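You operate a simulated robot arm through the tools that you are given. There is no shell and no other tool.

Carry out the task below with a simulated robot arm. There is one attempt and no reset: what you move stays moved.

## Task
Switch on the desk strip, start the computer and bring DESK on screen.
Fine: the screen has its own power key; step the input key till it reads DESK.

Only the result counts: the job must be done as asked and must still hold three seconds after the hand-in. Knocking over, shifting, dropping, spilling or breaking anything else fails it.

## Robot
A 7-joint arm with a two-finger parallel gripper, fixed in place. Base frame: the origin is at the foot of the arm, x ahead of it, y to its left, z up. Units: mm, degrees, N and s.
Its first joint turns from -132.0 to 132.0 degrees. Payload 3.91 kg.
Tool frame: the origin (TCP) lies between the finger pads and is the grasp point; the fingertips stand 30 mm ahead of it; z points along the fingers, y is the line along which they close. The gripper opens to 110 mm. The fingers are 20 mm wide and 10 mm thick; the gripper's body (48 by 112 mm) begins 55 mm behind the TCP.
Orientation is that of the tool frame in the base frame, as a unit quaternion [x, y, z, w]. With the fingers straight down and closing along the base's y, the tool's x points along the base's -x, its y along +y and its z along -z.

## Interface
- The arm moves only by the tool apply_moves. Its argument "deltas" is a list of rows, each an object (a shift or turn left out is 0, a gripper value left out holds the last) with "delta_rot": the turn, a rotation vector about the base's x, y, z in units of 4 degrees (1.0 is 4 degrees), a list of three; "xyz": the shift along the base's x, y, z in units of 30 mm (1.0 is 30 mm), a list of three; "hand": the finger opening in mm, from 0 to 110. In form: [{"delta_rot": [ax, ay, az], "xyz": [x, y, z], "hand": hand}, ...]. A call has 1 to 20 rows; each row shifts and turns the commanded pose from where the row before left it. A call with a number of a shift or a turn outside -1 to 1 is refused whole. Rows are played at 5 a second. More than 50 mm and 8.6 degrees between two rows, or a gripper value outside its range, and nothing of the call is played. A pose out of reach is approached as far as the arm can. The call stops where the force on the tool passes 90 N (or 10 N more than at its start, if that is more) or the arm is blocked; 0.2 s more then pass. Each finger travels about 108 mm/s and halts on what it meets, pressing with about 30 N; the grip force reading is that of the motor and also rises with nothing between the fingers. The clock runs only during rows and for 0.2 s after the last one: add rows that do not move to give the fingers time. It gives the time, the measured TCP pose, the force on the tool (base axes), the opening and the grip force at its end, in the units of the frame above (readings bear some noise), with the torque about the TCP (base axes, N m) and any sound that the robot's microphone picked up.
- Cameras (640 x 400 px; columns grow to the right, rows downward): "scene" is fixed at [220.6, 497.6, 1303.8]; the picture's right is [0.85, 0.52, 0.00], its down [0.33, -0.54, -0.77] and it looks along [-0.40, 0.66, -0.64] (base axes); focal length 345 px, centre (320, 200). "wrist" rides on the gripper at [73, 17, -103] in the tool frame; the picture's right is [-0.23, 0.97, 0.00], its down [-0.76, -0.18, -0.62] and it looks along [-0.61, -0.14, 0.78] (tool axes); focal length 222 px, centre (320, 200). There is no depth. A picture from a camera that has moved, and an enlarged one, comes with that camera's place and axes in the base frame and with its lens.
- snapshot(camera): a new picture of that camera. No time passes.
- zoom(camera, box): a new picture of the part [left, top, right, bottom] of that camera's present view, enlarged. No time passes.
- close_job(): hands the job in; it is judged then, once.

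Places have to be worked out from the pictures, the camera data and where the tool is seen. Open the gripper and draw the arm clear of the work before you hand the job in, unless the task says otherwise.

The tools are called after "Emit:" by a JSON object that holds its "api" and its "payload". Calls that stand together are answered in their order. apply_moves: Moves the arm, as the interface text tells. Its arguments: {"type":"object","properties":{"deltas":{"type":"array","items":{"type":"object","properties":{"delta_rot":{"type":"array","items":{"type":"number"}},"xyz":{"type":"array","items":{"type":"number"}},"hand":{"type":"number"}}}}},"required":["deltas"]} The other tools are called the same way: snapshot (camera) takes a picture; zoom (camera, box) takes an enlarged picture of a part of a camera's view; close_job () hands the job in.

At the start:

```text
time: 0.0
tcp_pos: [101.5, 562.4, 1081.0]
ee_rot: [0.001, 1.0, 0.0, -0.001]
contact_force: [-0.3, 0.3, 0.3]
moment: [0.0, 0.0, 0.01]
width: 109.9
grip_force: 0.1
```

scene: 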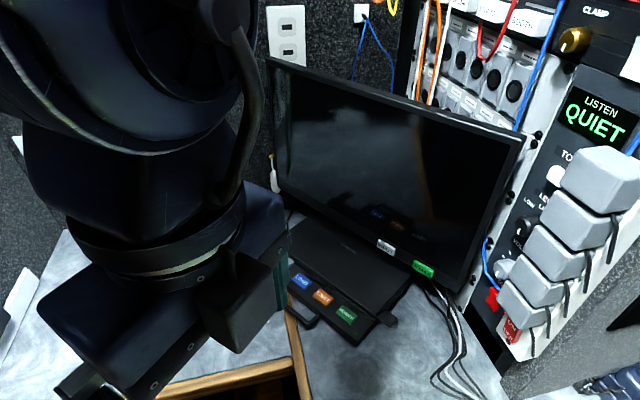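
wrist: 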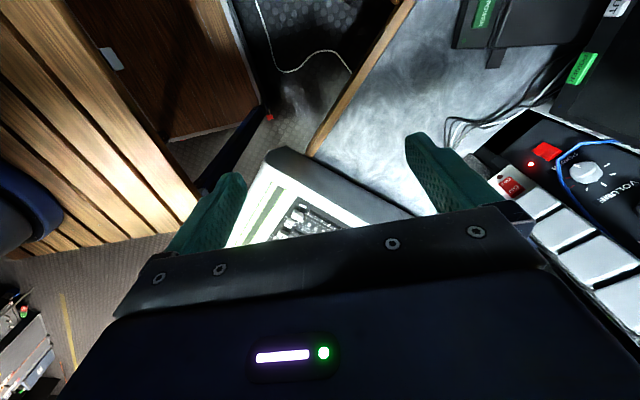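

The arm blocks part of the scene view, but I can see a monitor, a box with blue, orange and green labels, and a rack. I'll zoom in on these before moving anything.

Emit:
{"api": "zoom", "payload": {"camera": "scene", "box": [260, 180, 460, 360]}}

Emit:
{"api": "zoom", "payload": {"camera": "scene", "box": [240, 0, 440, 120]}}

Emit:
{"api": "zoom", "payload": {"camera": "wrist", "box": [440, 0, 640, 200]}}

Emit:
{"api": "zoom", "payload": {"camera": "wrist", "box": [200, 100, 460, 260]}}

```text
2.22 times, centred on (360, 270) of scene
camera zoom: at [220.6, 497.6, 1303.8], right [0.85, 0.52, 0.0], down [0.33, -0.54, -0.77], along [-0.4, 0.66, -0.64], focal length 766 px, centre (231, 44)
```

zoom: 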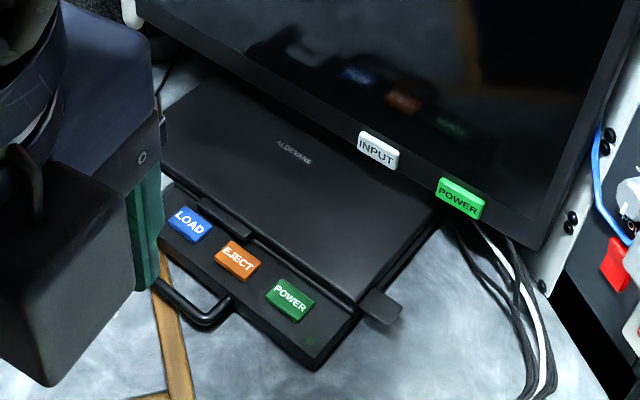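

```text
3.20 times, centred on (340, 60) of scene
camera zoom: at [220.6, 497.6, 1303.8], right [0.85, 0.52, 0.0], down [0.33, -0.54, -0.77], along [-0.4, 0.66, -0.64], focal length 1103 px, centre (256, 648)
```

zoom: 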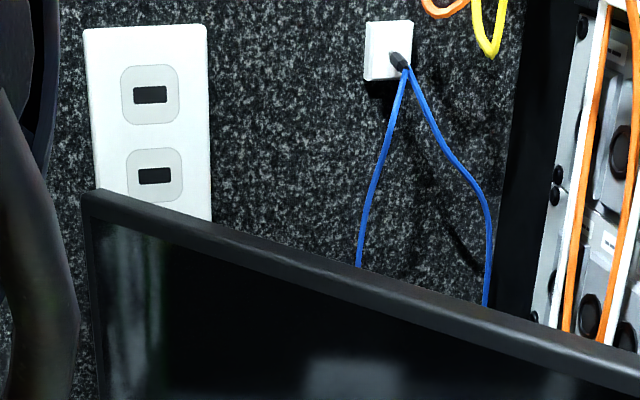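

```text
2.00 times, centred on (540, 100) of wrist
camera zoom: at [28.6, 579.4, 1183.2], right [0.23, 0.97, 0.0], down [0.76, -0.18, 0.62], along [0.61, -0.14, -0.78], focal length 444 px, centre (-120, 400)
```

zoom: 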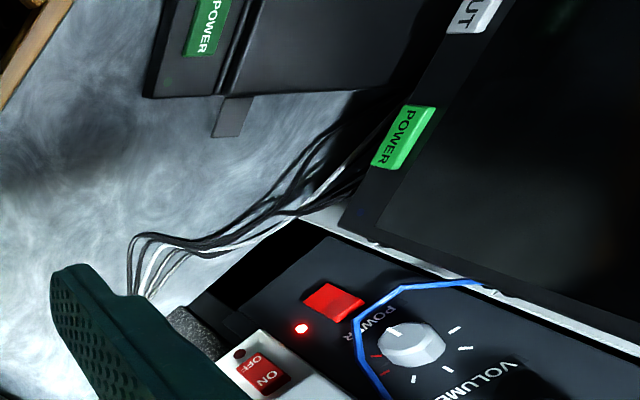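

```text
2.46 times, centred on (330, 180) of wrist
camera zoom: at [28.6, 579.4, 1183.2], right [0.23, 0.97, 0.0], down [0.76, -0.18, 0.62], along [0.61, -0.14, -0.78], focal length 547 px, centre (295, 249)
```

zoom: 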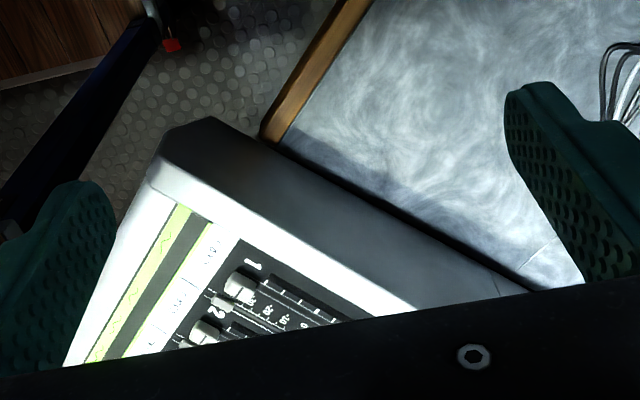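

The right side shows a strip with large grey adapters and a red rocker. I'll zoom in there and on the rest of the scene.

Emit:
{"api": "zoom", "payload": {"camera": "scene", "box": [440, 220, 640, 400]}}

Emit:
{"api": "zoom", "payload": {"camera": "scene", "box": [440, 60, 640, 240]}}

Emit:
{"api": "zoom", "payload": {"camera": "wrist", "box": [440, 120, 640, 320]}}

Emit:
{"api": "zoom", "payload": {"camera": "scene", "box": [0, 200, 200, 400]}}

Emit:
{"api": "zoom", "payload": {"camera": "wrist", "box": [0, 200, 160, 400]}}

```text
2.22 times, centred on (540, 310) of scene
camera zoom: at [220.6, 497.6, 1303.8], right [0.85, 0.52, 0.0], down [0.33, -0.54, -0.77], along [-0.4, 0.66, -0.64], focal length 766 px, centre (-169, -44)
```

zoom: 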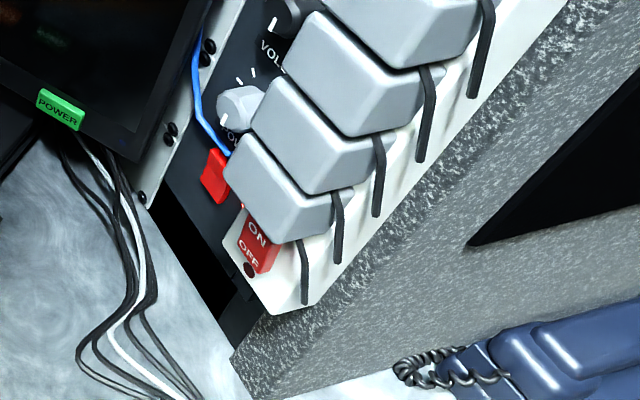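

```text
2.22 times, centred on (540, 150) of scene
camera zoom: at [220.6, 497.6, 1303.8], right [0.85, 0.52, 0.0], down [0.33, -0.54, -0.77], along [-0.4, 0.66, -0.64], focal length 766 px, centre (-169, 311)
```

zoom: 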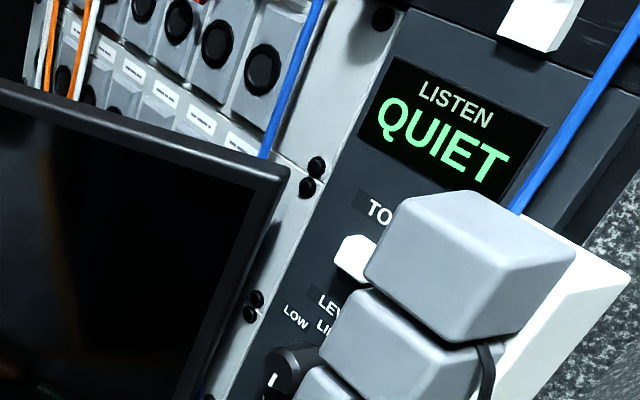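

```text
2.00 times, centred on (540, 220) of wrist
camera zoom: at [28.6, 579.4, 1183.2], right [0.23, 0.97, 0.0], down [0.76, -0.18, 0.62], along [0.61, -0.14, -0.78], focal length 444 px, centre (-120, 160)
```

zoom: 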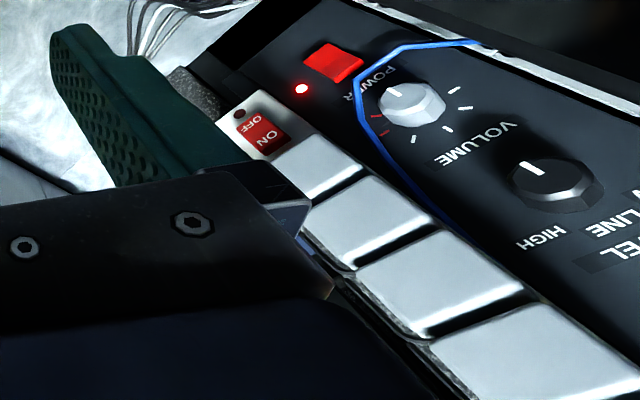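

```text
2.00 times, centred on (100, 300) of scene
camera zoom: at [220.6, 497.6, 1303.8], right [0.85, 0.52, 0.0], down [0.33, -0.54, -0.77], along [-0.4, 0.66, -0.64], focal length 689 px, centre (760, 0)
```

zoom: 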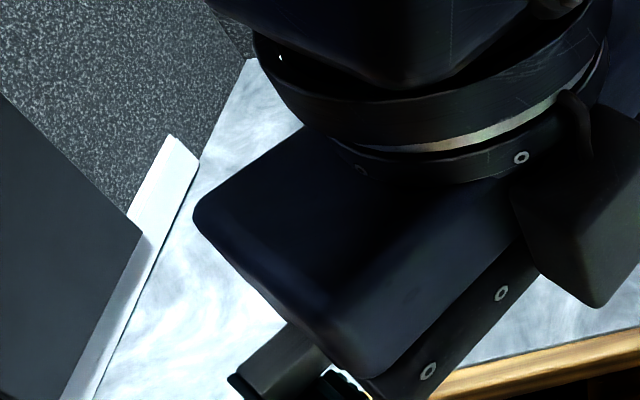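

```text
2.00 times, centred on (80, 300) of wrist
camera zoom: at [28.6, 579.4, 1183.2], right [0.23, 0.97, 0.0], down [0.76, -0.18, 0.62], along [0.61, -0.14, -0.78], focal length 444 px, centre (800, 0)
```

zoom: 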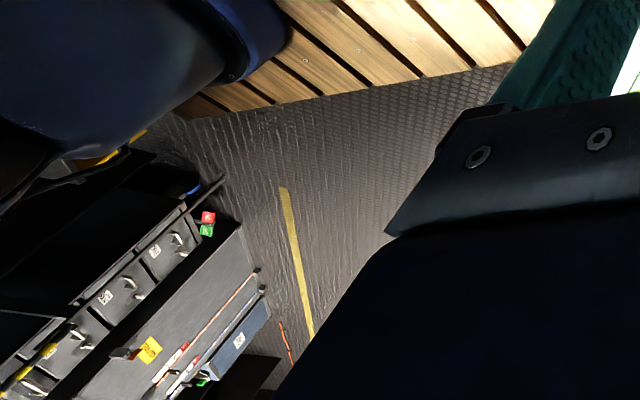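

Triangulating the two views puts the strip rocker near (310, 837, 881). The monitor POWER key is near (170, 944, 803) and INPUT near (90, 965, 797). The computer POWER key is near (76, 831, 730). I'll turn the tool in place about the vertical so the wrist camera faces the monitor.

Emit:
{"api": "apply_moves", "payload": {"deltas": [{"delta_rot": [0, 0, 1], "hand": 110}, {"delta_rot": [0, 0, 1]}, {"delta_rot": [0, 0, 1]}, {"delta_rot": [0, 0, 1]}, {"delta_rot": [0, 0, 1]}, {"delta_rot": [0, 0, 1]}, {"delta_rot": [0, 0, 1]}, {"delta_rot": [0, 0, 1]}, {"delta_rot": [0, 0, 1]}, {"delta_rot": [0, 0, 1]}]}}

Emit:
{"api": "snapshot", "payload": {"camera": "wrist"}}

Emit:
{"api": "snapshot", "payload": {"camera": "scene"}}

```text
time: 2.2
tcp_pos: [101.4, 564.9, 1079.7]
ee_rot: [-0.343, 0.939, 0.0, 0.001]
contact_force: [0.1, 0.2, -0.6]
moment: [-0.02, 0.02, 0.0]
width: 110.2
grip_force: 0.0
```

```text
taken
camera wrist: at [34.8, 529.4, 1183.4], right [-0.45, 0.89, 0.0], down [0.7, 0.35, 0.62], along [0.55, 0.28, -0.78], focal length 222 px, centre (320, 200)
```

wrist: 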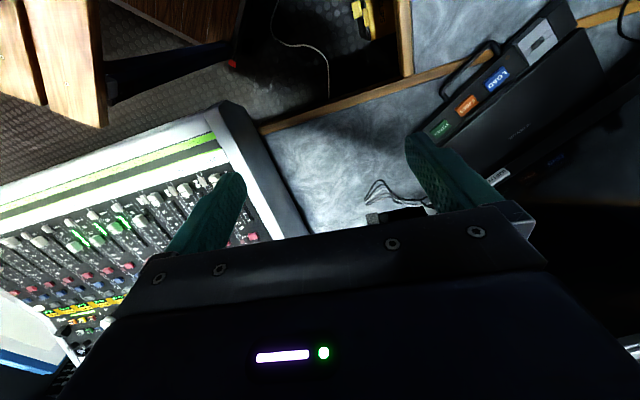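

```text
taken
```

scene: 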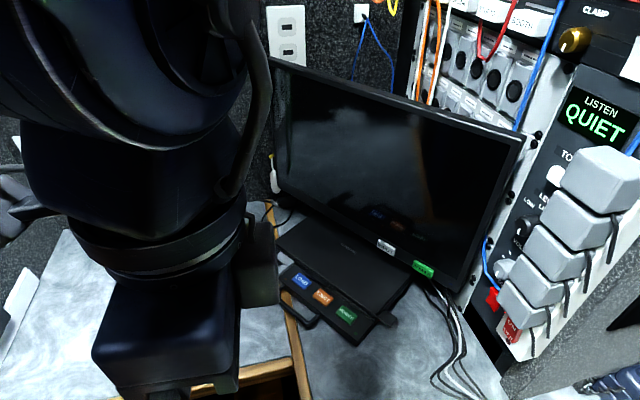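

The wrist camera now shows the mixing desk and the computer box. I'll keep turning so the camera faces the monitor side.

Emit:
{"api": "apply_moves", "payload": {"deltas": [{"delta_rot": [0, 0, 1]}, {"delta_rot": [0, 0, 1]}, {"delta_rot": [0, 0, 1]}, {"delta_rot": [0, 0, 1]}, {"delta_rot": [0, 0, 1]}, {"delta_rot": [0, 0, 1]}, {"delta_rot": [0, 0, 1]}, {"delta_rot": [0, 0, 1]}, {"delta_rot": [0, 0, 1]}, {"delta_rot": [0, 0, 1]}, {"delta_rot": [0, 0, 1]}, {"delta_rot": [0, 0, 0.5]}]}}

Emit:
{"api": "snapshot", "payload": {"camera": "wrist"}}

Emit:
{"api": "snapshot", "payload": {"camera": "scene"}}

```text
time: 4.8
tcp_pos: [102.0, 564.1, 1079.6]
ee_rot: [-0.683, 0.731, 0.001, -0.001]
contact_force: [0.0, -0.7, -0.5]
moment: [-0.01, -0.01, 0.02]
width: 110.0
grip_force: 0.0
```

```text
taken
camera wrist: at [79.2, 491.6, 1183.1], right [-0.96, 0.29, 0.0], down [0.23, 0.75, 0.62], along [0.18, 0.6, -0.78], focal length 222 px, centre (320, 200)
```

wrist: 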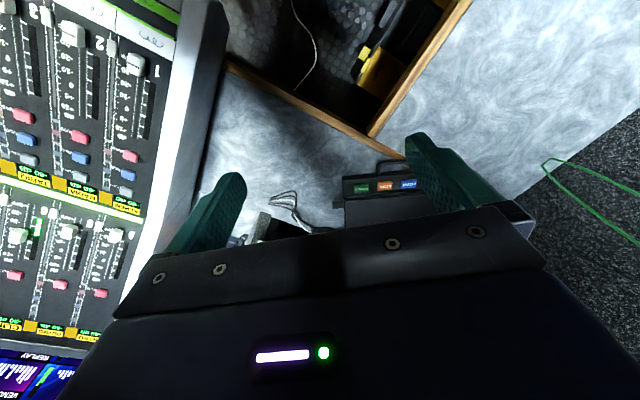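

```text
taken
```

scene: 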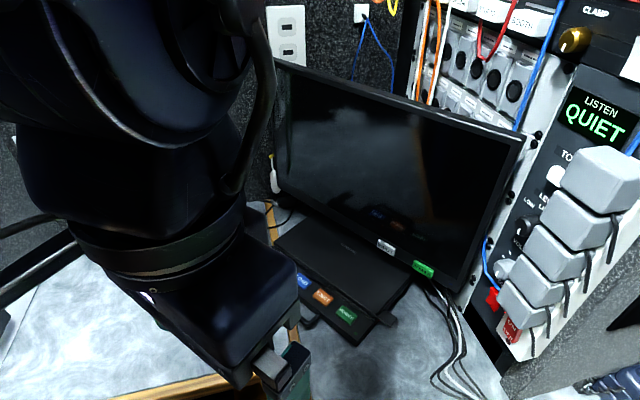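

I need the rocker geometry in detail, so I'll zoom in closely on the strip's lower end and the monitor keys with the scene camera.

Emit:
{"api": "zoom", "payload": {"camera": "scene", "box": [475, 270, 555, 370]}}

Emit:
{"api": "zoom", "payload": {"camera": "scene", "box": [360, 225, 480, 300]}}

Emit:
{"api": "zoom", "payload": {"camera": "scene", "box": [280, 250, 420, 350]}}

Emit:
{"api": "zoom", "payload": {"camera": "wrist", "box": [330, 140, 430, 210]}}

```text
4.00 times, centred on (515, 320) of scene
camera zoom: at [220.6, 497.6, 1303.8], right [0.85, 0.52, 0.0], down [0.33, -0.54, -0.77], along [-0.4, 0.66, -0.64], focal length 1378 px, centre (-460, -280)
```

zoom: 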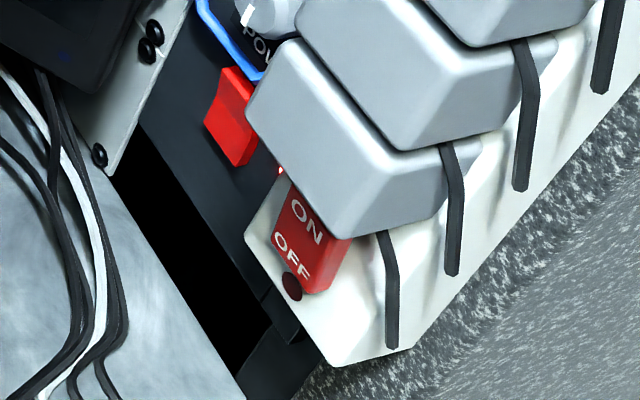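

```text
5.33 times, centred on (420, 262) of scene
camera zoom: at [220.6, 497.6, 1303.8], right [0.85, 0.52, 0.0], down [0.33, -0.54, -0.77], along [-0.4, 0.66, -0.64], focal length 1838 px, centre (-213, -133)
```

zoom: 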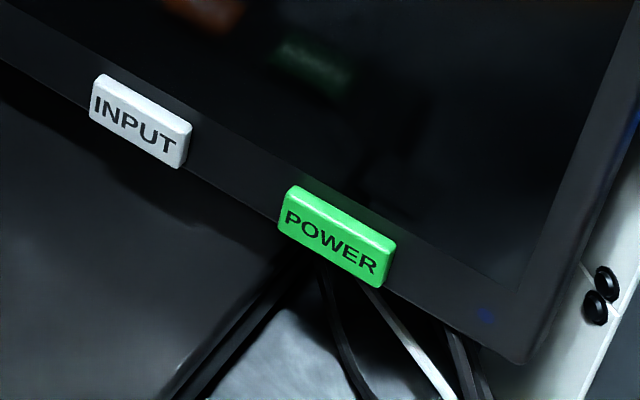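

```text
4.00 times, centred on (350, 300) of scene
camera zoom: at [220.6, 497.6, 1303.8], right [0.85, 0.52, 0.0], down [0.33, -0.54, -0.77], along [-0.4, 0.66, -0.64], focal length 1378 px, centre (200, -200)
```

zoom: 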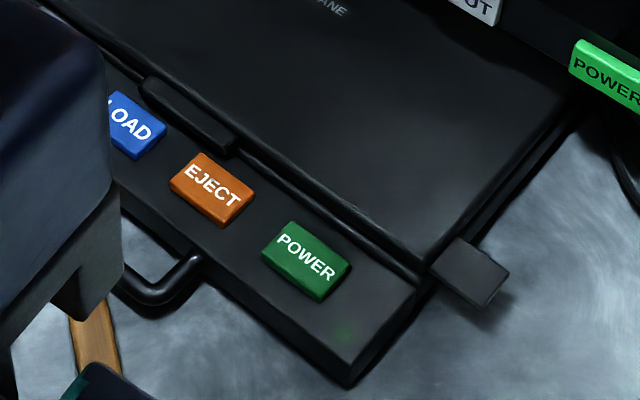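

```text
5.71 times, centred on (380, 175) of wrist
camera zoom: at [79.2, 491.6, 1183.1], right [-0.96, 0.29, 0.0], down [0.23, 0.75, 0.62], along [0.18, 0.6, -0.78], focal length 1269 px, centre (-23, 343)
```

zoom: 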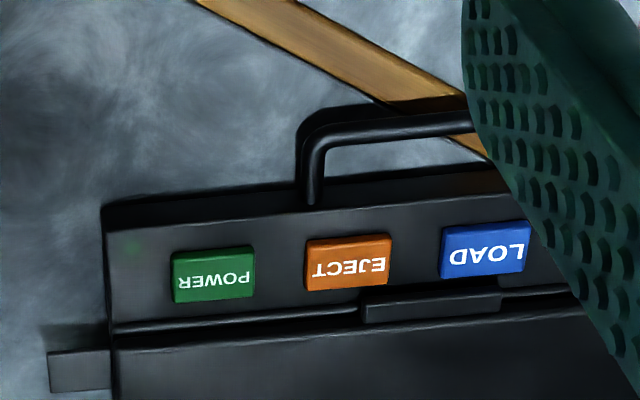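

From the triangulated points, the strip is vertical and its face normal points into the rack along about (0.74, 0.68, 0). The rocker's ON half is centred near (307, 834, 893) and stands proud, so the strip is off. I'll close the fingers, turn the tool back toward azimuth 43° and move toward the rocker.

Emit:
{"api": "apply_moves", "payload": {"deltas": [{"delta_rot": [0, 0, -1], "hand": 0, "xyz": [0.2, 0.3, 0]}, {"delta_rot": [0, 0, -1], "xyz": [0.2, 0.3, 0]}, {"delta_rot": [0, 0, -1], "xyz": [0.2, 0.3, 0]}, {"delta_rot": [0, 0, -1], "xyz": [0.2, 0.3, 0]}, {"delta_rot": [0, 0, -1], "xyz": [0.2, 0.3, 0]}, {"delta_rot": [0, 0, -1], "xyz": [0.2, 0.3, 0]}, {"delta_rot": [0, 0, -1], "xyz": [0.2, 0.3, 0]}, {"delta_rot": [0, 0, -1], "xyz": [0.2, 0.3, 0]}, {"delta_rot": [0, 0, -1], "xyz": [0.2, 0.3, 0]}, {"delta_rot": [0, 0, -1], "xyz": [0.2, 0.3, 0]}, {"delta_rot": [0, 0, -0.9], "xyz": [0, 0, 0]}]}}

Emit:
{"api": "snapshot", "payload": {"camera": "wrist"}}

Emit:
{"api": "snapshot", "payload": {"camera": "scene"}}

```text
time: 7.2
tcp_pos: [160.4, 655.1, 1080.6]
ee_rot: [-0.361, 0.932, 0.0, 0.0]
contact_force: [0.7, 0.3, 0.4]
moment: [0.02, -0.02, 0.0]
width: 0.0
grip_force: 29.6
```

```text
taken
camera wrist: at [96.0, 617.5, 1182.9], right [-0.49, 0.87, 0.0], down [0.68, 0.38, 0.62], along [0.54, 0.31, -0.78], focal length 222 px, centre (320, 200)
```

wrist: 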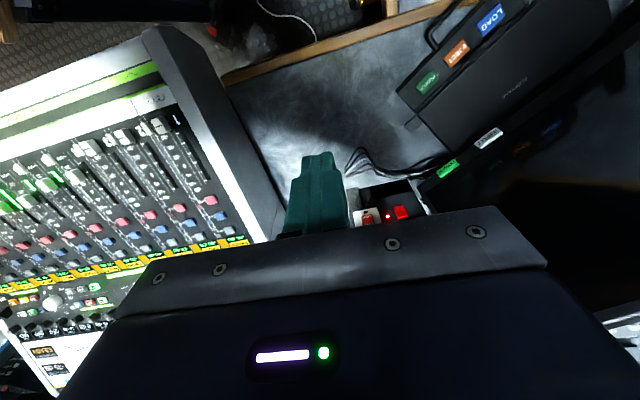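

```text
taken
```

scene: 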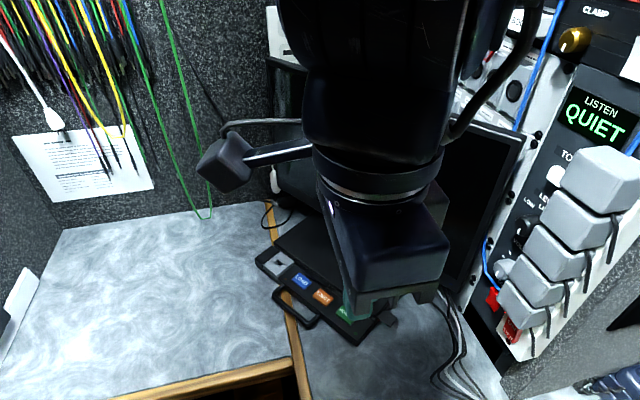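

The tool x axis now points along (-0.74, -0.67), and the wrist camera sees the rocker and the red rack switch past the closed fingers. I'll tilt the tool partway toward the strip and bring it lower.

Emit:
{"api": "apply_moves", "payload": {"deltas": [{"delta_rot": [0.91, -0.99, 0], "xyz": [0.05, 0.1, -0.3]}, {"delta_rot": [0.91, -0.99, 0], "xyz": [0.05, 0.1, -0.3]}, {"delta_rot": [0.91, -0.99, 0], "xyz": [0.05, 0.1, -0.3]}, {"delta_rot": [0.91, -0.99, 0], "xyz": [0.05, 0.1, -0.3]}, {"delta_rot": [0.91, -0.99, 0], "xyz": [0.05, 0.1, -0.3]}, {"delta_rot": [0.91, -0.99, 0], "xyz": [0.05, 0.1, -0.3]}, {"delta_rot": [0.91, -0.99, 0], "xyz": [0.05, 0.1, -0.3]}, {"delta_rot": [0.91, -0.99, 0], "xyz": [0.05, 0.1, -0.3]}]}}

Emit:
{"api": "snapshot", "payload": {"camera": "wrist"}}

Emit:
{"api": "snapshot", "payload": {"camera": "scene"}}

```text
time: 9.0
tcp_pos: [173.8, 676.2, 1008.5]
ee_rot: [-0.336, 0.867, 0.135, 0.342]
contact_force: [0.1, 0.1, 0.7]
moment: [0.0, -0.01, -0.01]
width: 0.0
grip_force: 29.9
```

```text
taken
camera wrist: at [71.3, 604.5, 1033.7], right [-0.53, 0.83, 0.16], down [0.22, -0.05, 0.97], along [0.82, 0.56, -0.16], focal length 222 px, centre (320, 200)
```

wrist: 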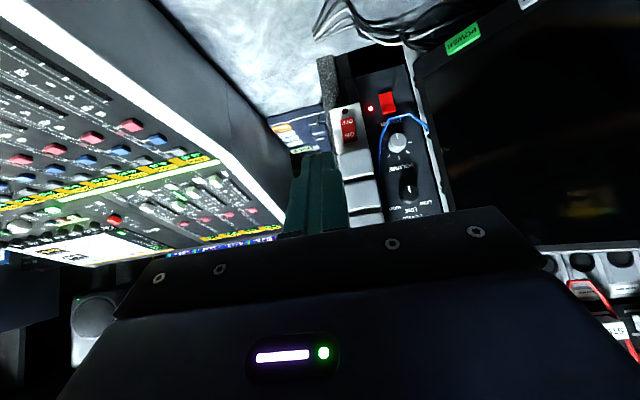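

```text
taken
```

scene: 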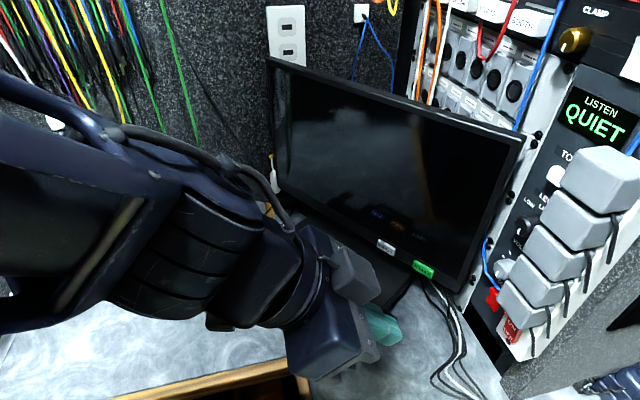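

The rocker is now clearly visible in the wrist view, so I'll zoom in to refine where it is.

Emit:
{"api": "zoom", "payload": {"camera": "wrist", "box": [300, 50, 440, 220]}}

Emit:
{"api": "zoom", "payload": {"camera": "wrist", "box": [320, 90, 380, 160]}}

```text
2.35 times, centred on (370, 135) of wrist
camera zoom: at [71.3, 604.5, 1033.7], right [-0.53, 0.83, 0.16], down [0.22, -0.05, 0.97], along [0.82, 0.56, -0.16], focal length 523 px, centre (202, 353)
```

zoom: 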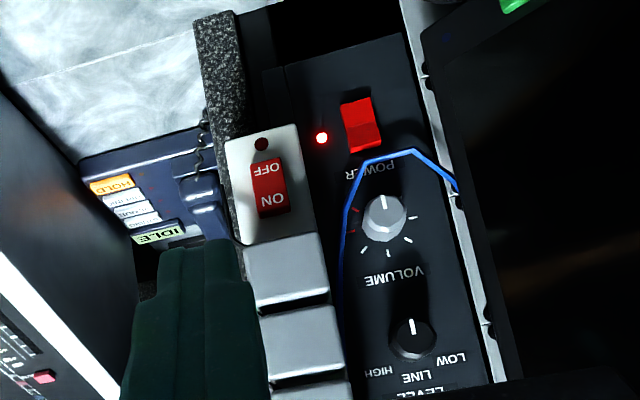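

```text
5.71 times, centred on (350, 125) of wrist
camera zoom: at [71.3, 604.5, 1033.7], right [-0.53, 0.83, 0.16], down [0.22, -0.05, 0.97], along [0.82, 0.56, -0.16], focal length 1269 px, centre (149, 629)
```

zoom: 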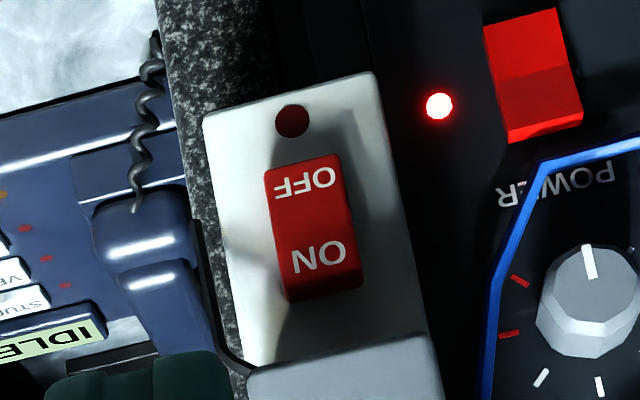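

The refined estimates average to about (311, 842, 886) for the ON half. I'll tilt almost to horizontal and move to a standoff about 90 mm short of it with the tip.

Emit:
{"api": "apply_moves", "payload": {"deltas": [{"delta_rot": [0.91, -0.99, 0], "xyz": [0.16, 0.28, -0.39]}, {"delta_rot": [0.91, -0.99, 0], "xyz": [0.16, 0.28, -0.39]}, {"delta_rot": [0.91, -0.99, 0], "xyz": [0.16, 0.28, -0.39]}, {"delta_rot": [0.91, -0.99, 0], "xyz": [0.16, 0.28, -0.39]}, {"delta_rot": [0.91, -0.99, 0], "xyz": [0.16, 0.28, -0.39]}, {"delta_rot": [0.91, -0.99, 0], "xyz": [0.16, 0.28, -0.39]}, {"delta_rot": [0.91, -0.99, 0], "xyz": [0.16, 0.28, -0.39]}, {"delta_rot": [0.91, -0.99, 0], "xyz": [0.16, 0.28, -0.39]}, {"delta_rot": [0, 0, 0], "xyz": [0.16, 0.28, -0.39]}, {"delta_rot": [0, 0, 0], "xyz": [0.16, 0.28, -0.39]}]}}

Emit:
{"api": "snapshot", "payload": {"camera": "wrist"}}

Emit:
{"api": "snapshot", "payload": {"camera": "scene"}}

Emit:
{"api": "zoom", "payload": {"camera": "wrist", "box": [270, 40, 430, 220]}}

```text
time: 11.2
tcp_pos: [222.0, 761.2, 892.4]
ee_rot: [-0.263, 0.682, 0.249, 0.636]
contact_force: [-0.4, -0.5, 0.0]
moment: [-0.01, -0.01, -0.01]
width: 0.0
grip_force: 29.7
```

```text
taken
camera wrist: at [130.0, 700.3, 827.0], right [-0.65, 0.73, 0.23], down [-0.3, -0.52, 0.8], along [0.7, 0.45, 0.55], focal length 222 px, centre (320, 200)
```

wrist: 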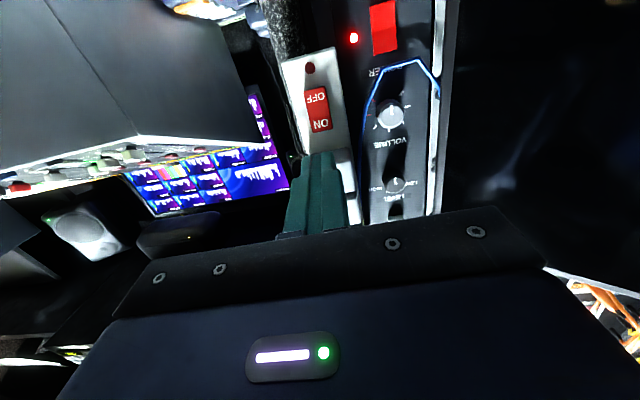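

```text
taken
```

scene: 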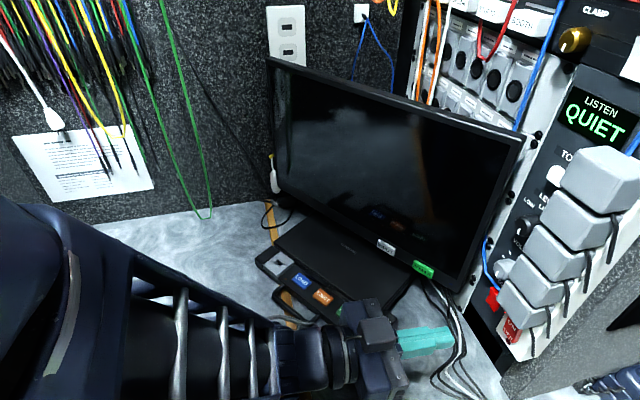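

```text
2.22 times, centred on (350, 130) of wrist
camera zoom: at [130.0, 700.3, 827.0], right [-0.65, 0.73, 0.23], down [-0.3, -0.52, 0.8], along [0.7, 0.45, 0.55], focal length 494 px, centre (253, 356)
```

zoom: 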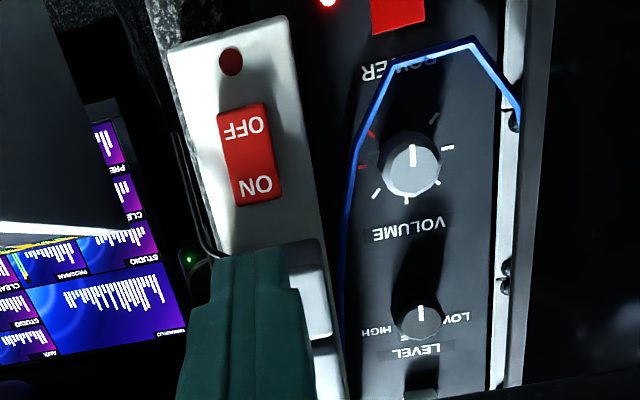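

The ON half sits at column 321, lined up with the tool axis (column 320), and about 80–90 mm ahead of the tip. Moving horizontally should land slightly above the ON text, which is what I want, so I'll advance 65 mm and check.

Emit:
{"api": "apply_moves", "payload": {"deltas": [{"xyz": [0.245, 0.226, 0]}, {"xyz": [0.245, 0.226, 0]}, {"xyz": [0.245, 0.226, 0]}, {"xyz": [0.245, 0.226, 0]}, {"xyz": [0.245, 0.226, 0]}, {"xyz": [0.245, 0.226, 0]}, {"xyz": [0.1225, 0.113, 0]}]}}

Emit:
{"api": "snapshot", "payload": {"camera": "wrist"}}

Emit:
{"api": "zoom", "payload": {"camera": "wrist", "box": [270, 80, 370, 220]}}

Emit:
{"api": "zoom", "payload": {"camera": "scene", "box": [420, 250, 580, 370]}}

```text
time: 12.8
tcp_pos: [267.3, 805.1, 891.6]
ee_rot: [-0.264, 0.682, 0.249, 0.635]
contact_force: [-1.1, 0.7, 0.8]
moment: [0.01, 0.0, 0.03]
width: 0.0
grip_force: 30.4
```

```text
taken
camera wrist: at [176.3, 743.7, 825.5], right [-0.65, 0.73, 0.23], down [-0.3, -0.52, 0.8], along [0.7, 0.45, 0.55], focal length 222 px, centre (320, 200)
```

wrist: 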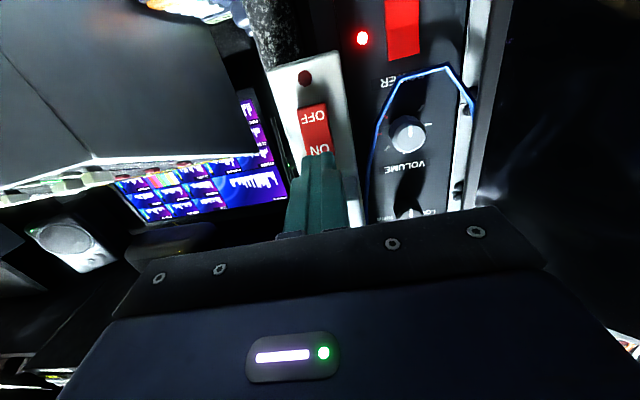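

```text
2.86 times, centred on (320, 150) of wrist
camera zoom: at [176.3, 743.7, 825.5], right [-0.65, 0.73, 0.23], down [-0.3, -0.52, 0.8], along [0.7, 0.45, 0.55], focal length 635 px, centre (320, 343)
```

zoom: 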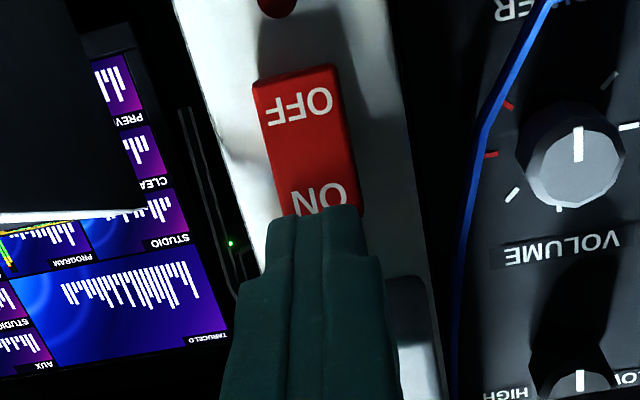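

```text
3.33 times, centred on (500, 310) of scene
camera zoom: at [220.6, 497.6, 1303.8], right [0.85, 0.52, 0.0], down [0.33, -0.54, -0.77], along [-0.4, 0.66, -0.64], focal length 1149 px, centre (-280, -167)
```

zoom: 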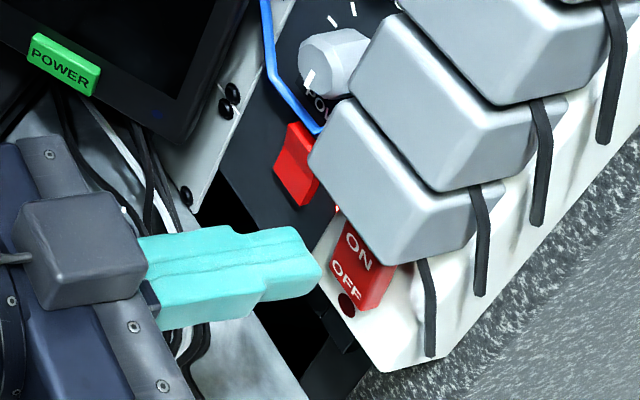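

The fingertip is lined up with the ON end, about 25 mm short of it. I'll advance in small steps, rising about 3 mm for leverage, and watch the contact force.

Emit:
{"api": "apply_moves", "payload": {"deltas": [{"xyz": [0.1225, 0.113, 0.033]}, {"xyz": [0.1225, 0.113, 0.033]}, {"xyz": [0.1225, 0.113, 0.033]}, {"xyz": [0.0736, 0.0677, 0]}]}}

Emit:
{"api": "zoom", "payload": {"camera": "wrist", "box": [270, 80, 370, 220]}}

Emit:
{"api": "zoom", "payload": {"camera": "scene", "box": [460, 270, 560, 370]}}

```text
time: 13.8
tcp_pos: [281.6, 817.3, 895.7]
ee_rot: [-0.264, 0.683, 0.248, 0.635]
contact_force: [-0.4, 0.2, -0.1]
moment: [-0.02, -0.02, 0.04]
width: 0.0
grip_force: 29.7
```

```text
2.86 times, centred on (320, 150) of wrist
camera zoom: at [190.4, 756.0, 829.1], right [-0.65, 0.73, 0.23], down [-0.3, -0.52, 0.8], along [0.7, 0.45, 0.55], focal length 635 px, centre (320, 343)
```

zoom: 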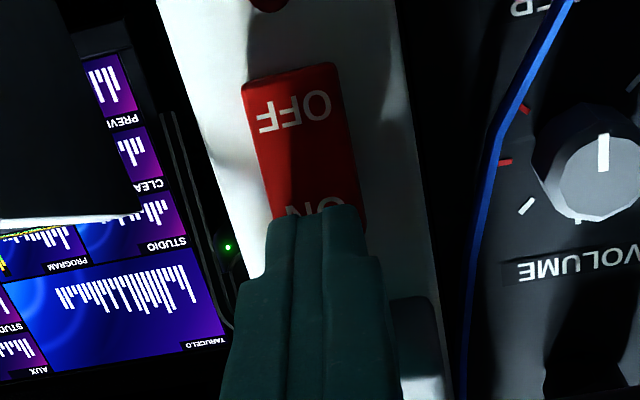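

```text
4.00 times, centred on (510, 320) of scene
camera zoom: at [220.6, 497.6, 1303.8], right [0.85, 0.52, 0.0], down [0.33, -0.54, -0.77], along [-0.4, 0.66, -0.64], focal length 1378 px, centre (-440, -280)
```

zoom: 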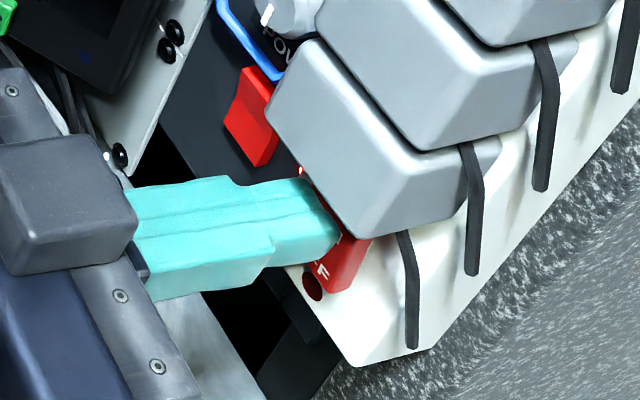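

There is no contact yet and the tip is just in front of the ON half. I'll press on in small steps.

Emit:
{"api": "apply_moves", "payload": {"deltas": [{"xyz": [0.0736, 0.0677, 0]}, {"xyz": [0.0736, 0.0677, 0]}, {"xyz": [0.0736, 0.0677, 0]}, {"xyz": [0.0736, 0.0677, 0]}]}}

Emit:
{"api": "zoom", "payload": {"camera": "wrist", "box": [270, 80, 370, 220]}}

Emit:
{"api": "zoom", "payload": {"camera": "scene", "box": [460, 270, 560, 370]}}

```text
time: 14.8
tcp_pos: [285.8, 822.9, 894.3]
ee_rot: [-0.265, 0.682, 0.25, 0.634]
contact_force: [-11.0, -25.5, 12.2]
moment: [0.05, -0.03, -0.13]
width: 0.2
grip_force: 30.4
stopped in row 4: the force on the tool passed its limit at 96 N (the readings are from after the stop); the commanded pose is now the measured one
```

```text
2.86 times, centred on (320, 150) of wrist
camera zoom: at [194.9, 761.6, 829.3], right [-0.65, 0.73, 0.23], down [-0.3, -0.52, 0.8], along [0.7, 0.45, 0.55], focal length 635 px, centre (320, 343)
```

zoom: 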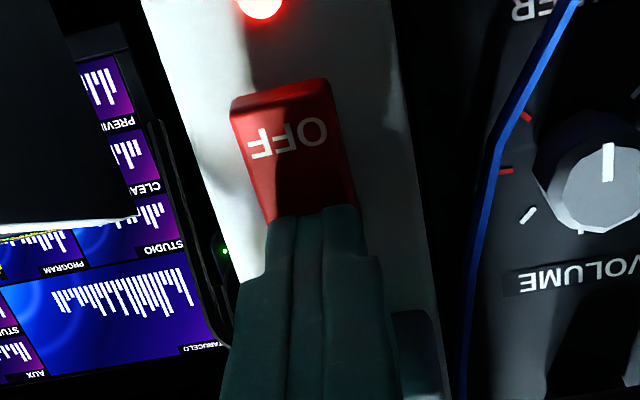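

```text
4.00 times, centred on (510, 320) of scene
camera zoom: at [220.6, 497.6, 1303.8], right [0.85, 0.52, 0.0], down [0.33, -0.54, -0.77], along [-0.4, 0.66, -0.64], focal length 1378 px, centre (-440, -280)
```

zoom: 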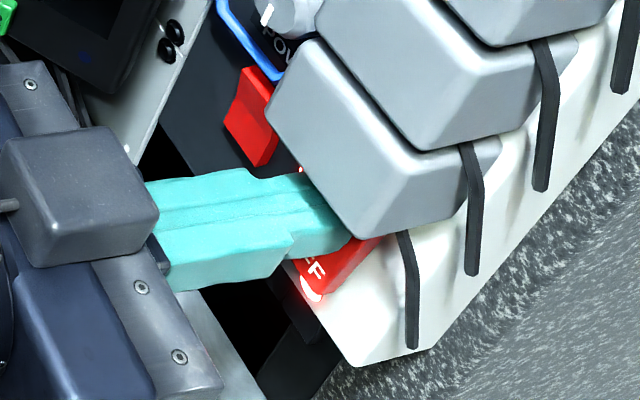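

The rocker has flipped and its neon is lit, so the strip is on. I'll back straight away and look at the whole scene.

Emit:
{"api": "apply_moves", "payload": {"deltas": [{"xyz": [-0.1, -0.09, 0]}, {"xyz": [-0.245, -0.226, 0]}, {"xyz": [-0.49, -0.45, 0]}, {"xyz": [-0.49, -0.45, 0]}, {"xyz": [-0.49, -0.45, 0]}, {"xyz": [-0.49, -0.45, 0]}]}}

Emit:
{"api": "snapshot", "payload": {"camera": "wrist"}}

Emit:
{"api": "snapshot", "payload": {"camera": "scene"}}

Emit:
{"api": "zoom", "payload": {"camera": "scene", "box": [360, 225, 480, 300]}}

Emit:
{"api": "zoom", "payload": {"camera": "scene", "box": [460, 270, 560, 370]}}

```text
time: 16.2
tcp_pos: [218.2, 759.3, 892.8]
ee_rot: [-0.264, 0.683, 0.249, 0.634]
contact_force: [0.4, 0.3, 0.0]
moment: [0.0, 0.01, 0.0]
width: 0.0
grip_force: 29.7
```

```text
taken
camera wrist: at [127.4, 699.2, 827.7], right [-0.65, 0.73, 0.23], down [-0.3, -0.52, 0.8], along [0.7, 0.45, 0.55], focal length 222 px, centre (320, 200)
```

wrist: 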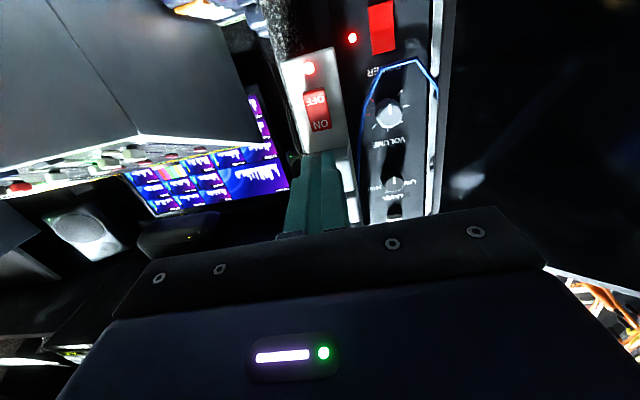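

```text
taken
```

scene: 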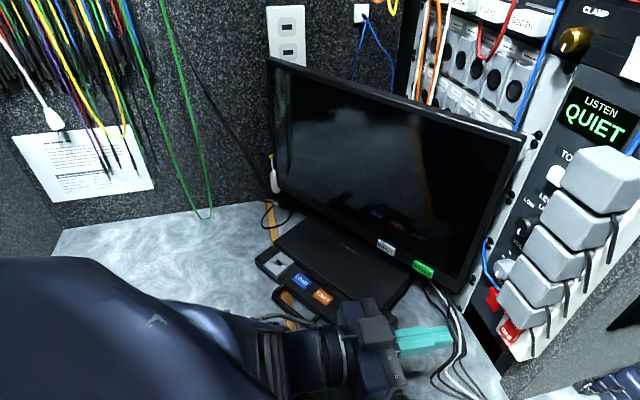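

```text
5.33 times, centred on (420, 262) of scene
camera zoom: at [220.6, 497.6, 1303.8], right [0.85, 0.52, 0.0], down [0.33, -0.54, -0.77], along [-0.4, 0.66, -0.64], focal length 1838 px, centre (-213, -133)
```

zoom: 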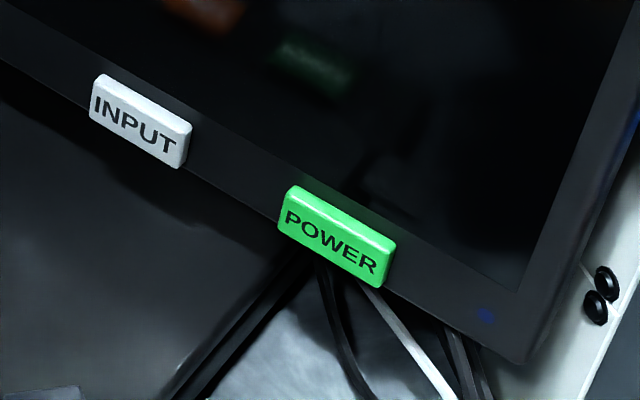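

```text
4.00 times, centred on (510, 320) of scene
camera zoom: at [220.6, 497.6, 1303.8], right [0.85, 0.52, 0.0], down [0.33, -0.54, -0.77], along [-0.4, 0.66, -0.64], focal length 1378 px, centre (-440, -280)
```

zoom: 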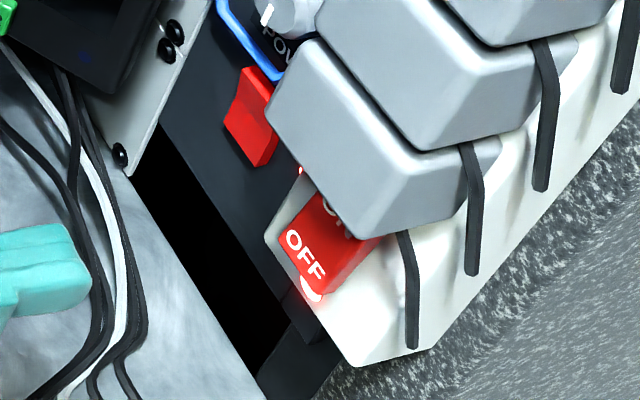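

The strip is still on, with its neon lit and the ON end pressed in. Next is the computer's POWER key, so I'll raise the arm and turn the tool back to pointing straight down.

Emit:
{"api": "apply_moves", "payload": {"deltas": [{"delta_rot": [-0.91, 0.99, 0], "xyz": [-0.16, -0.28, 0.39]}, {"delta_rot": [-0.91, 0.99, 0], "xyz": [-0.16, -0.28, 0.39]}, {"delta_rot": [-0.91, 0.99, 0], "xyz": [-0.16, -0.28, 0.39]}, {"delta_rot": [-0.91, 0.99, 0], "xyz": [-0.16, -0.28, 0.39]}, {"delta_rot": [-0.91, 0.99, 0], "xyz": [-0.16, -0.28, 0.39]}, {"delta_rot": [-0.91, 0.99, 0], "xyz": [-0.16, -0.28, 0.39]}, {"delta_rot": [-0.91, 0.99, 0], "xyz": [-0.16, -0.28, 0.39]}, {"delta_rot": [-0.91, 0.99, 0], "xyz": [-0.16, -0.28, 0.39]}, {"delta_rot": [-0.91, 0.99, 0], "xyz": [-0.2, 0, 0.2]}, {"delta_rot": [-0.91, 0.99, 0], "xyz": [-0.2, 0, 0.2]}, {"delta_rot": [-0.91, 0.99, 0], "xyz": [-0.2, 0, 0.2]}, {"delta_rot": [-0.91, 0.99, 0], "xyz": [-0.2, 0, 0.2]}, {"delta_rot": [-0.91, 0.99, 0], "xyz": [-0.2, 0, 0.2]}, {"delta_rot": [-0.91, 0.99, 0], "xyz": [-0.2, 0, 0.2]}, {"delta_rot": [-0.91, 0.99, 0], "xyz": [-0.2, 0, 0.2]}, {"delta_rot": [-0.91, 0.99, 0], "xyz": [-0.2, 0, 0.2]}]}}

Emit:
{"api": "snapshot", "payload": {"camera": "scene"}}

```text
time: 19.6
tcp_pos: [132.1, 690.9, 1035.4]
ee_rot: [-0.363, 0.932, 0.001, -0.002]
contact_force: [-0.6, 0.1, 0.6]
moment: [-0.01, 0.02, -0.02]
width: 0.0
grip_force: 29.9
```

```text
taken
```

scene: 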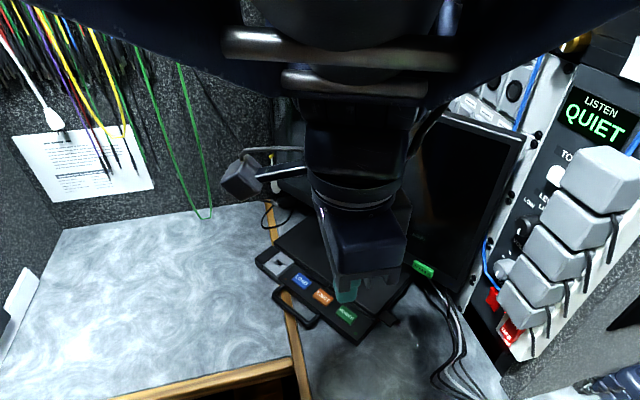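

The tool points straight down again. I'll turn it to face the monitor squarely and move above the computer's POWER key.

Emit:
{"api": "apply_moves", "payload": {"deltas": [{"delta_rot": [0, 0, 1], "xyz": [-0.2, 0.37, -0.5]}, {"delta_rot": [0, 0, 1], "xyz": [-0.2, 0.37, -0.5]}, {"delta_rot": [0, 0, 1], "xyz": [-0.2, 0.37, -0.5]}, {"delta_rot": [0, 0, 1], "xyz": [-0.2, 0.37, -0.5]}, {"delta_rot": [0, 0, 1], "xyz": [-0.2, 0.37, -0.5]}, {"delta_rot": [0, 0, 1], "xyz": [-0.2, 0.37, -0.5]}, {"delta_rot": [0, 0, 1], "xyz": [-0.2, 0.37, -0.5]}, {"delta_rot": [0, 0, 1], "xyz": [-0.2, 0.37, -0.5]}, {"delta_rot": [0, 0, 1], "xyz": [-0.2, 0.37, -0.5]}]}}

Emit:
{"api": "snapshot", "payload": {"camera": "wrist"}}

Emit:
{"api": "snapshot", "payload": {"camera": "scene"}}

Emit:
{"api": "zoom", "payload": {"camera": "wrist", "box": [220, 80, 420, 220]}}

```text
time: 21.6
tcp_pos: [75.9, 792.0, 899.4]
ee_rot: [-0.633, 0.774, 0.001, 0.0]
contact_force: [0.0, 0.6, -0.2]
moment: [0.0, 0.01, -0.02]
width: 0.2
grip_force: 30.1
```

```text
taken
camera wrist: at [45.5, 724.1, 1002.1], right [-0.91, 0.42, 0.0], down [0.33, 0.71, 0.62], along [0.26, 0.57, -0.78], focal length 222 px, centre (320, 200)
```

wrist: 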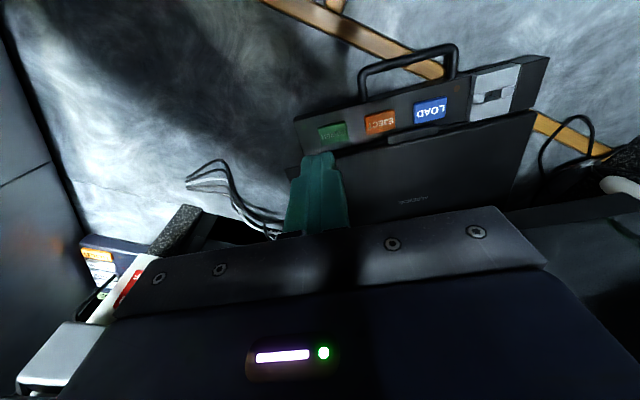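

```text
taken
```

scene: 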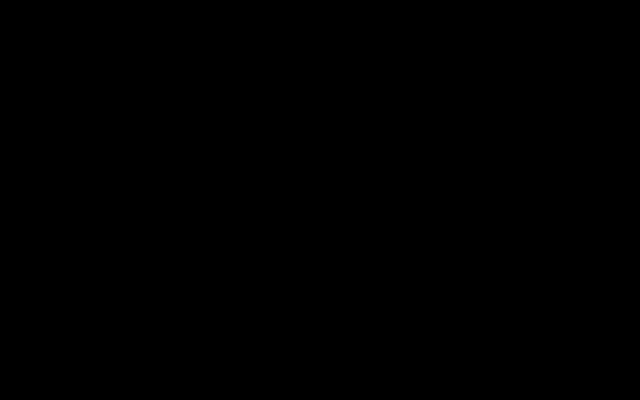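

```text
2.86 times, centred on (320, 150) of wrist
camera zoom: at [45.5, 724.1, 1002.1], right [-0.91, 0.42, 0.0], down [0.33, 0.71, 0.62], along [0.26, 0.57, -0.78], focal length 635 px, centre (320, 343)
```

zoom: 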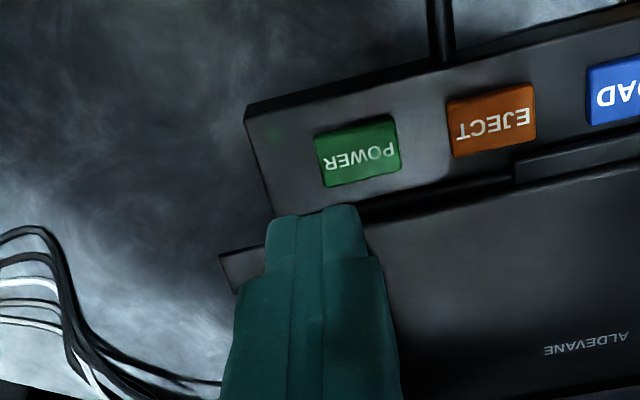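

The scene camera is blacked out because the arm covers it. The wrist view puts the POWER key at about (75, 831, 730), matching the earlier estimate. I'll move over it and descend partway.

Emit:
{"api": "apply_moves", "payload": {"deltas": [{"xyz": [0, 0.65, -0.2]}, {"xyz": [0, 0.65, -0.3]}, {"xyz": [0, 0, -0.7]}, {"xyz": [0, 0, -0.7]}, {"xyz": [0, 0, -0.7]}, {"xyz": [0, 0, -0.5]}]}}

Emit:
{"api": "snapshot", "payload": {"camera": "wrist"}}

Emit:
{"api": "zoom", "payload": {"camera": "wrist", "box": [220, 80, 420, 220]}}

Emit:
{"api": "snapshot", "payload": {"camera": "scene"}}

```text
time: 23.1
tcp_pos: [78.2, 831.0, 810.3]
ee_rot: [-0.633, 0.774, 0.001, -0.001]
contact_force: [0.6, -0.3, -0.2]
moment: [0.0, 0.03, 0.04]
width: 0.2
grip_force: 30.4
```

```text
taken
camera wrist: at [47.0, 764.0, 912.7], right [-0.91, 0.42, 0.0], down [0.33, 0.71, 0.62], along [0.26, 0.57, -0.78], focal length 222 px, centre (320, 200)
```

wrist: 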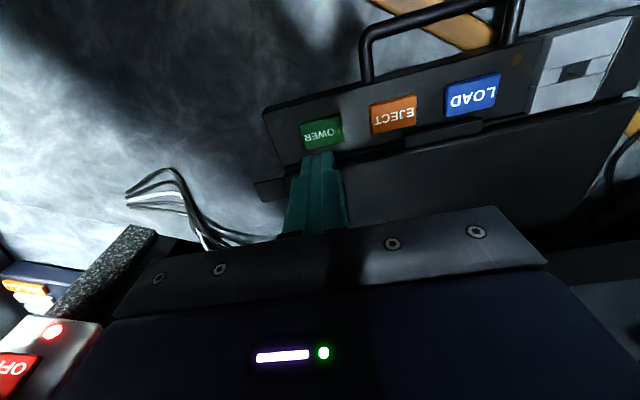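

```text
2.86 times, centred on (320, 150) of wrist
camera zoom: at [47.0, 764.0, 912.7], right [-0.91, 0.42, 0.0], down [0.33, 0.71, 0.62], along [0.26, 0.57, -0.78], focal length 635 px, centre (320, 343)
```

zoom: 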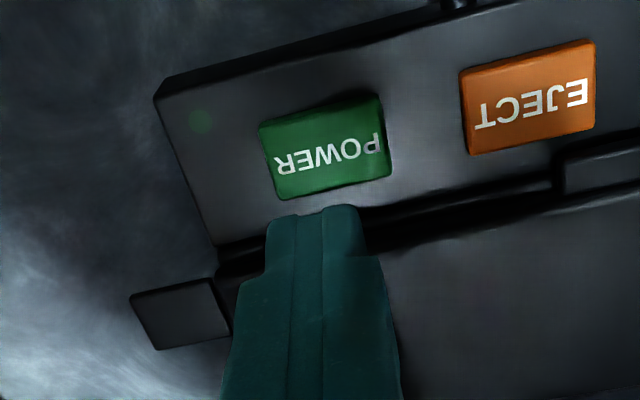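

```text
taken
```

scene: 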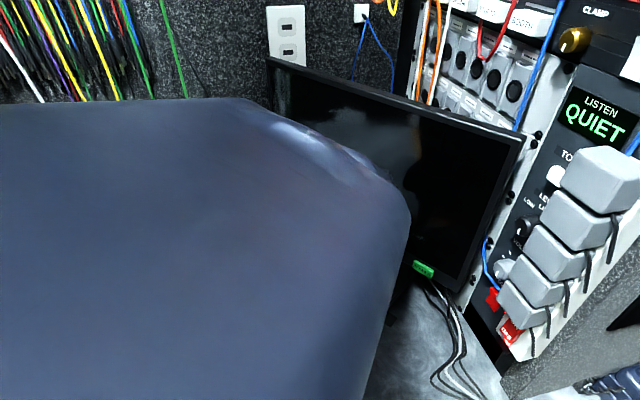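

The POWER key is nearly under the tool axis, offset about 3 mm toward −y. I'll correct that and descend to just above the key.

Emit:
{"api": "apply_moves", "payload": {"deltas": [{"xyz": [-0.05, -0.1, -0.4]}, {"xyz": [0, 0, -0.5]}, {"xyz": [0, 0, -0.3]}]}}

Emit:
{"api": "zoom", "payload": {"camera": "wrist", "box": [220, 80, 420, 220]}}

```text
time: 23.9
tcp_pos: [76.9, 828.9, 772.6]
ee_rot: [-0.632, 0.775, 0.002, -0.001]
contact_force: [0.3, -0.8, 0.1]
moment: [0.02, -0.02, -0.01]
width: 0.2
grip_force: 30.0
```

```text
2.86 times, centred on (320, 150) of wrist
camera zoom: at [45.9, 760.9, 875.7], right [-0.91, 0.42, 0.0], down [0.33, 0.71, 0.62], along [0.26, 0.57, -0.78], focal length 635 px, centre (320, 343)
```

zoom: 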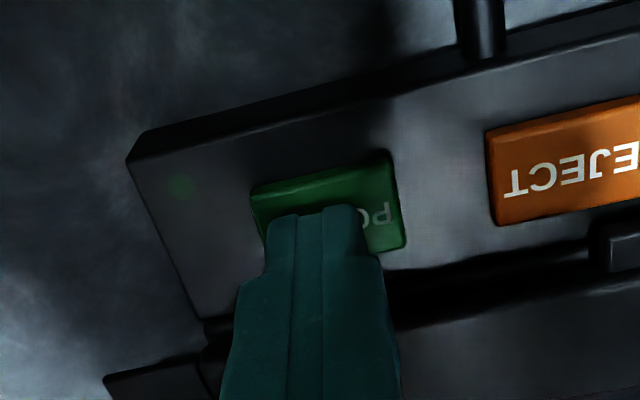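

The fingertip is about 12 mm above the key and covers it well. I'll step down in small increments.

Emit:
{"api": "apply_moves", "payload": {"deltas": [{"xyz": [-0.08, 0.02, -0.1]}, {"xyz": [0, 0, -0.1]}, {"xyz": [0, 0, -0.067]}, {"xyz": [0, 0, -0.067]}]}}

Emit:
{"api": "zoom", "payload": {"camera": "wrist", "box": [220, 80, 420, 220]}}

```text
time: 24.9
tcp_pos: [73.7, 831.0, 762.8]
ee_rot: [-0.632, 0.775, -0.001, -0.001]
contact_force: [-0.9, -1.5, 1.6]
moment: [0.04, 0.0, 0.01]
width: 0.0
grip_force: 29.9
heard: click
```

```text
2.86 times, centred on (320, 150) of wrist
camera zoom: at [42.8, 761.6, 864.9], right [-0.91, 0.42, 0.0], down [0.33, 0.71, 0.62], along [0.26, 0.57, -0.78], focal length 635 px, centre (320, 343)
```

zoom: 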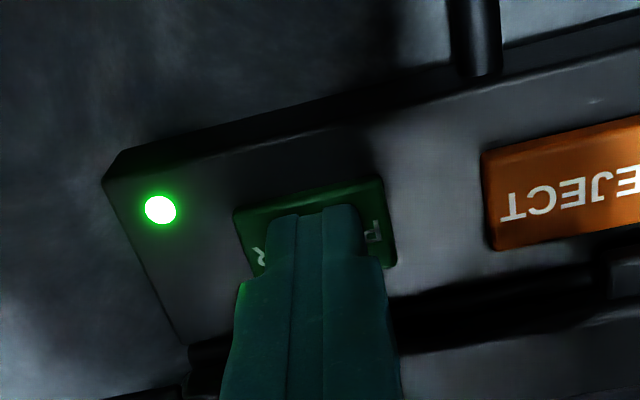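

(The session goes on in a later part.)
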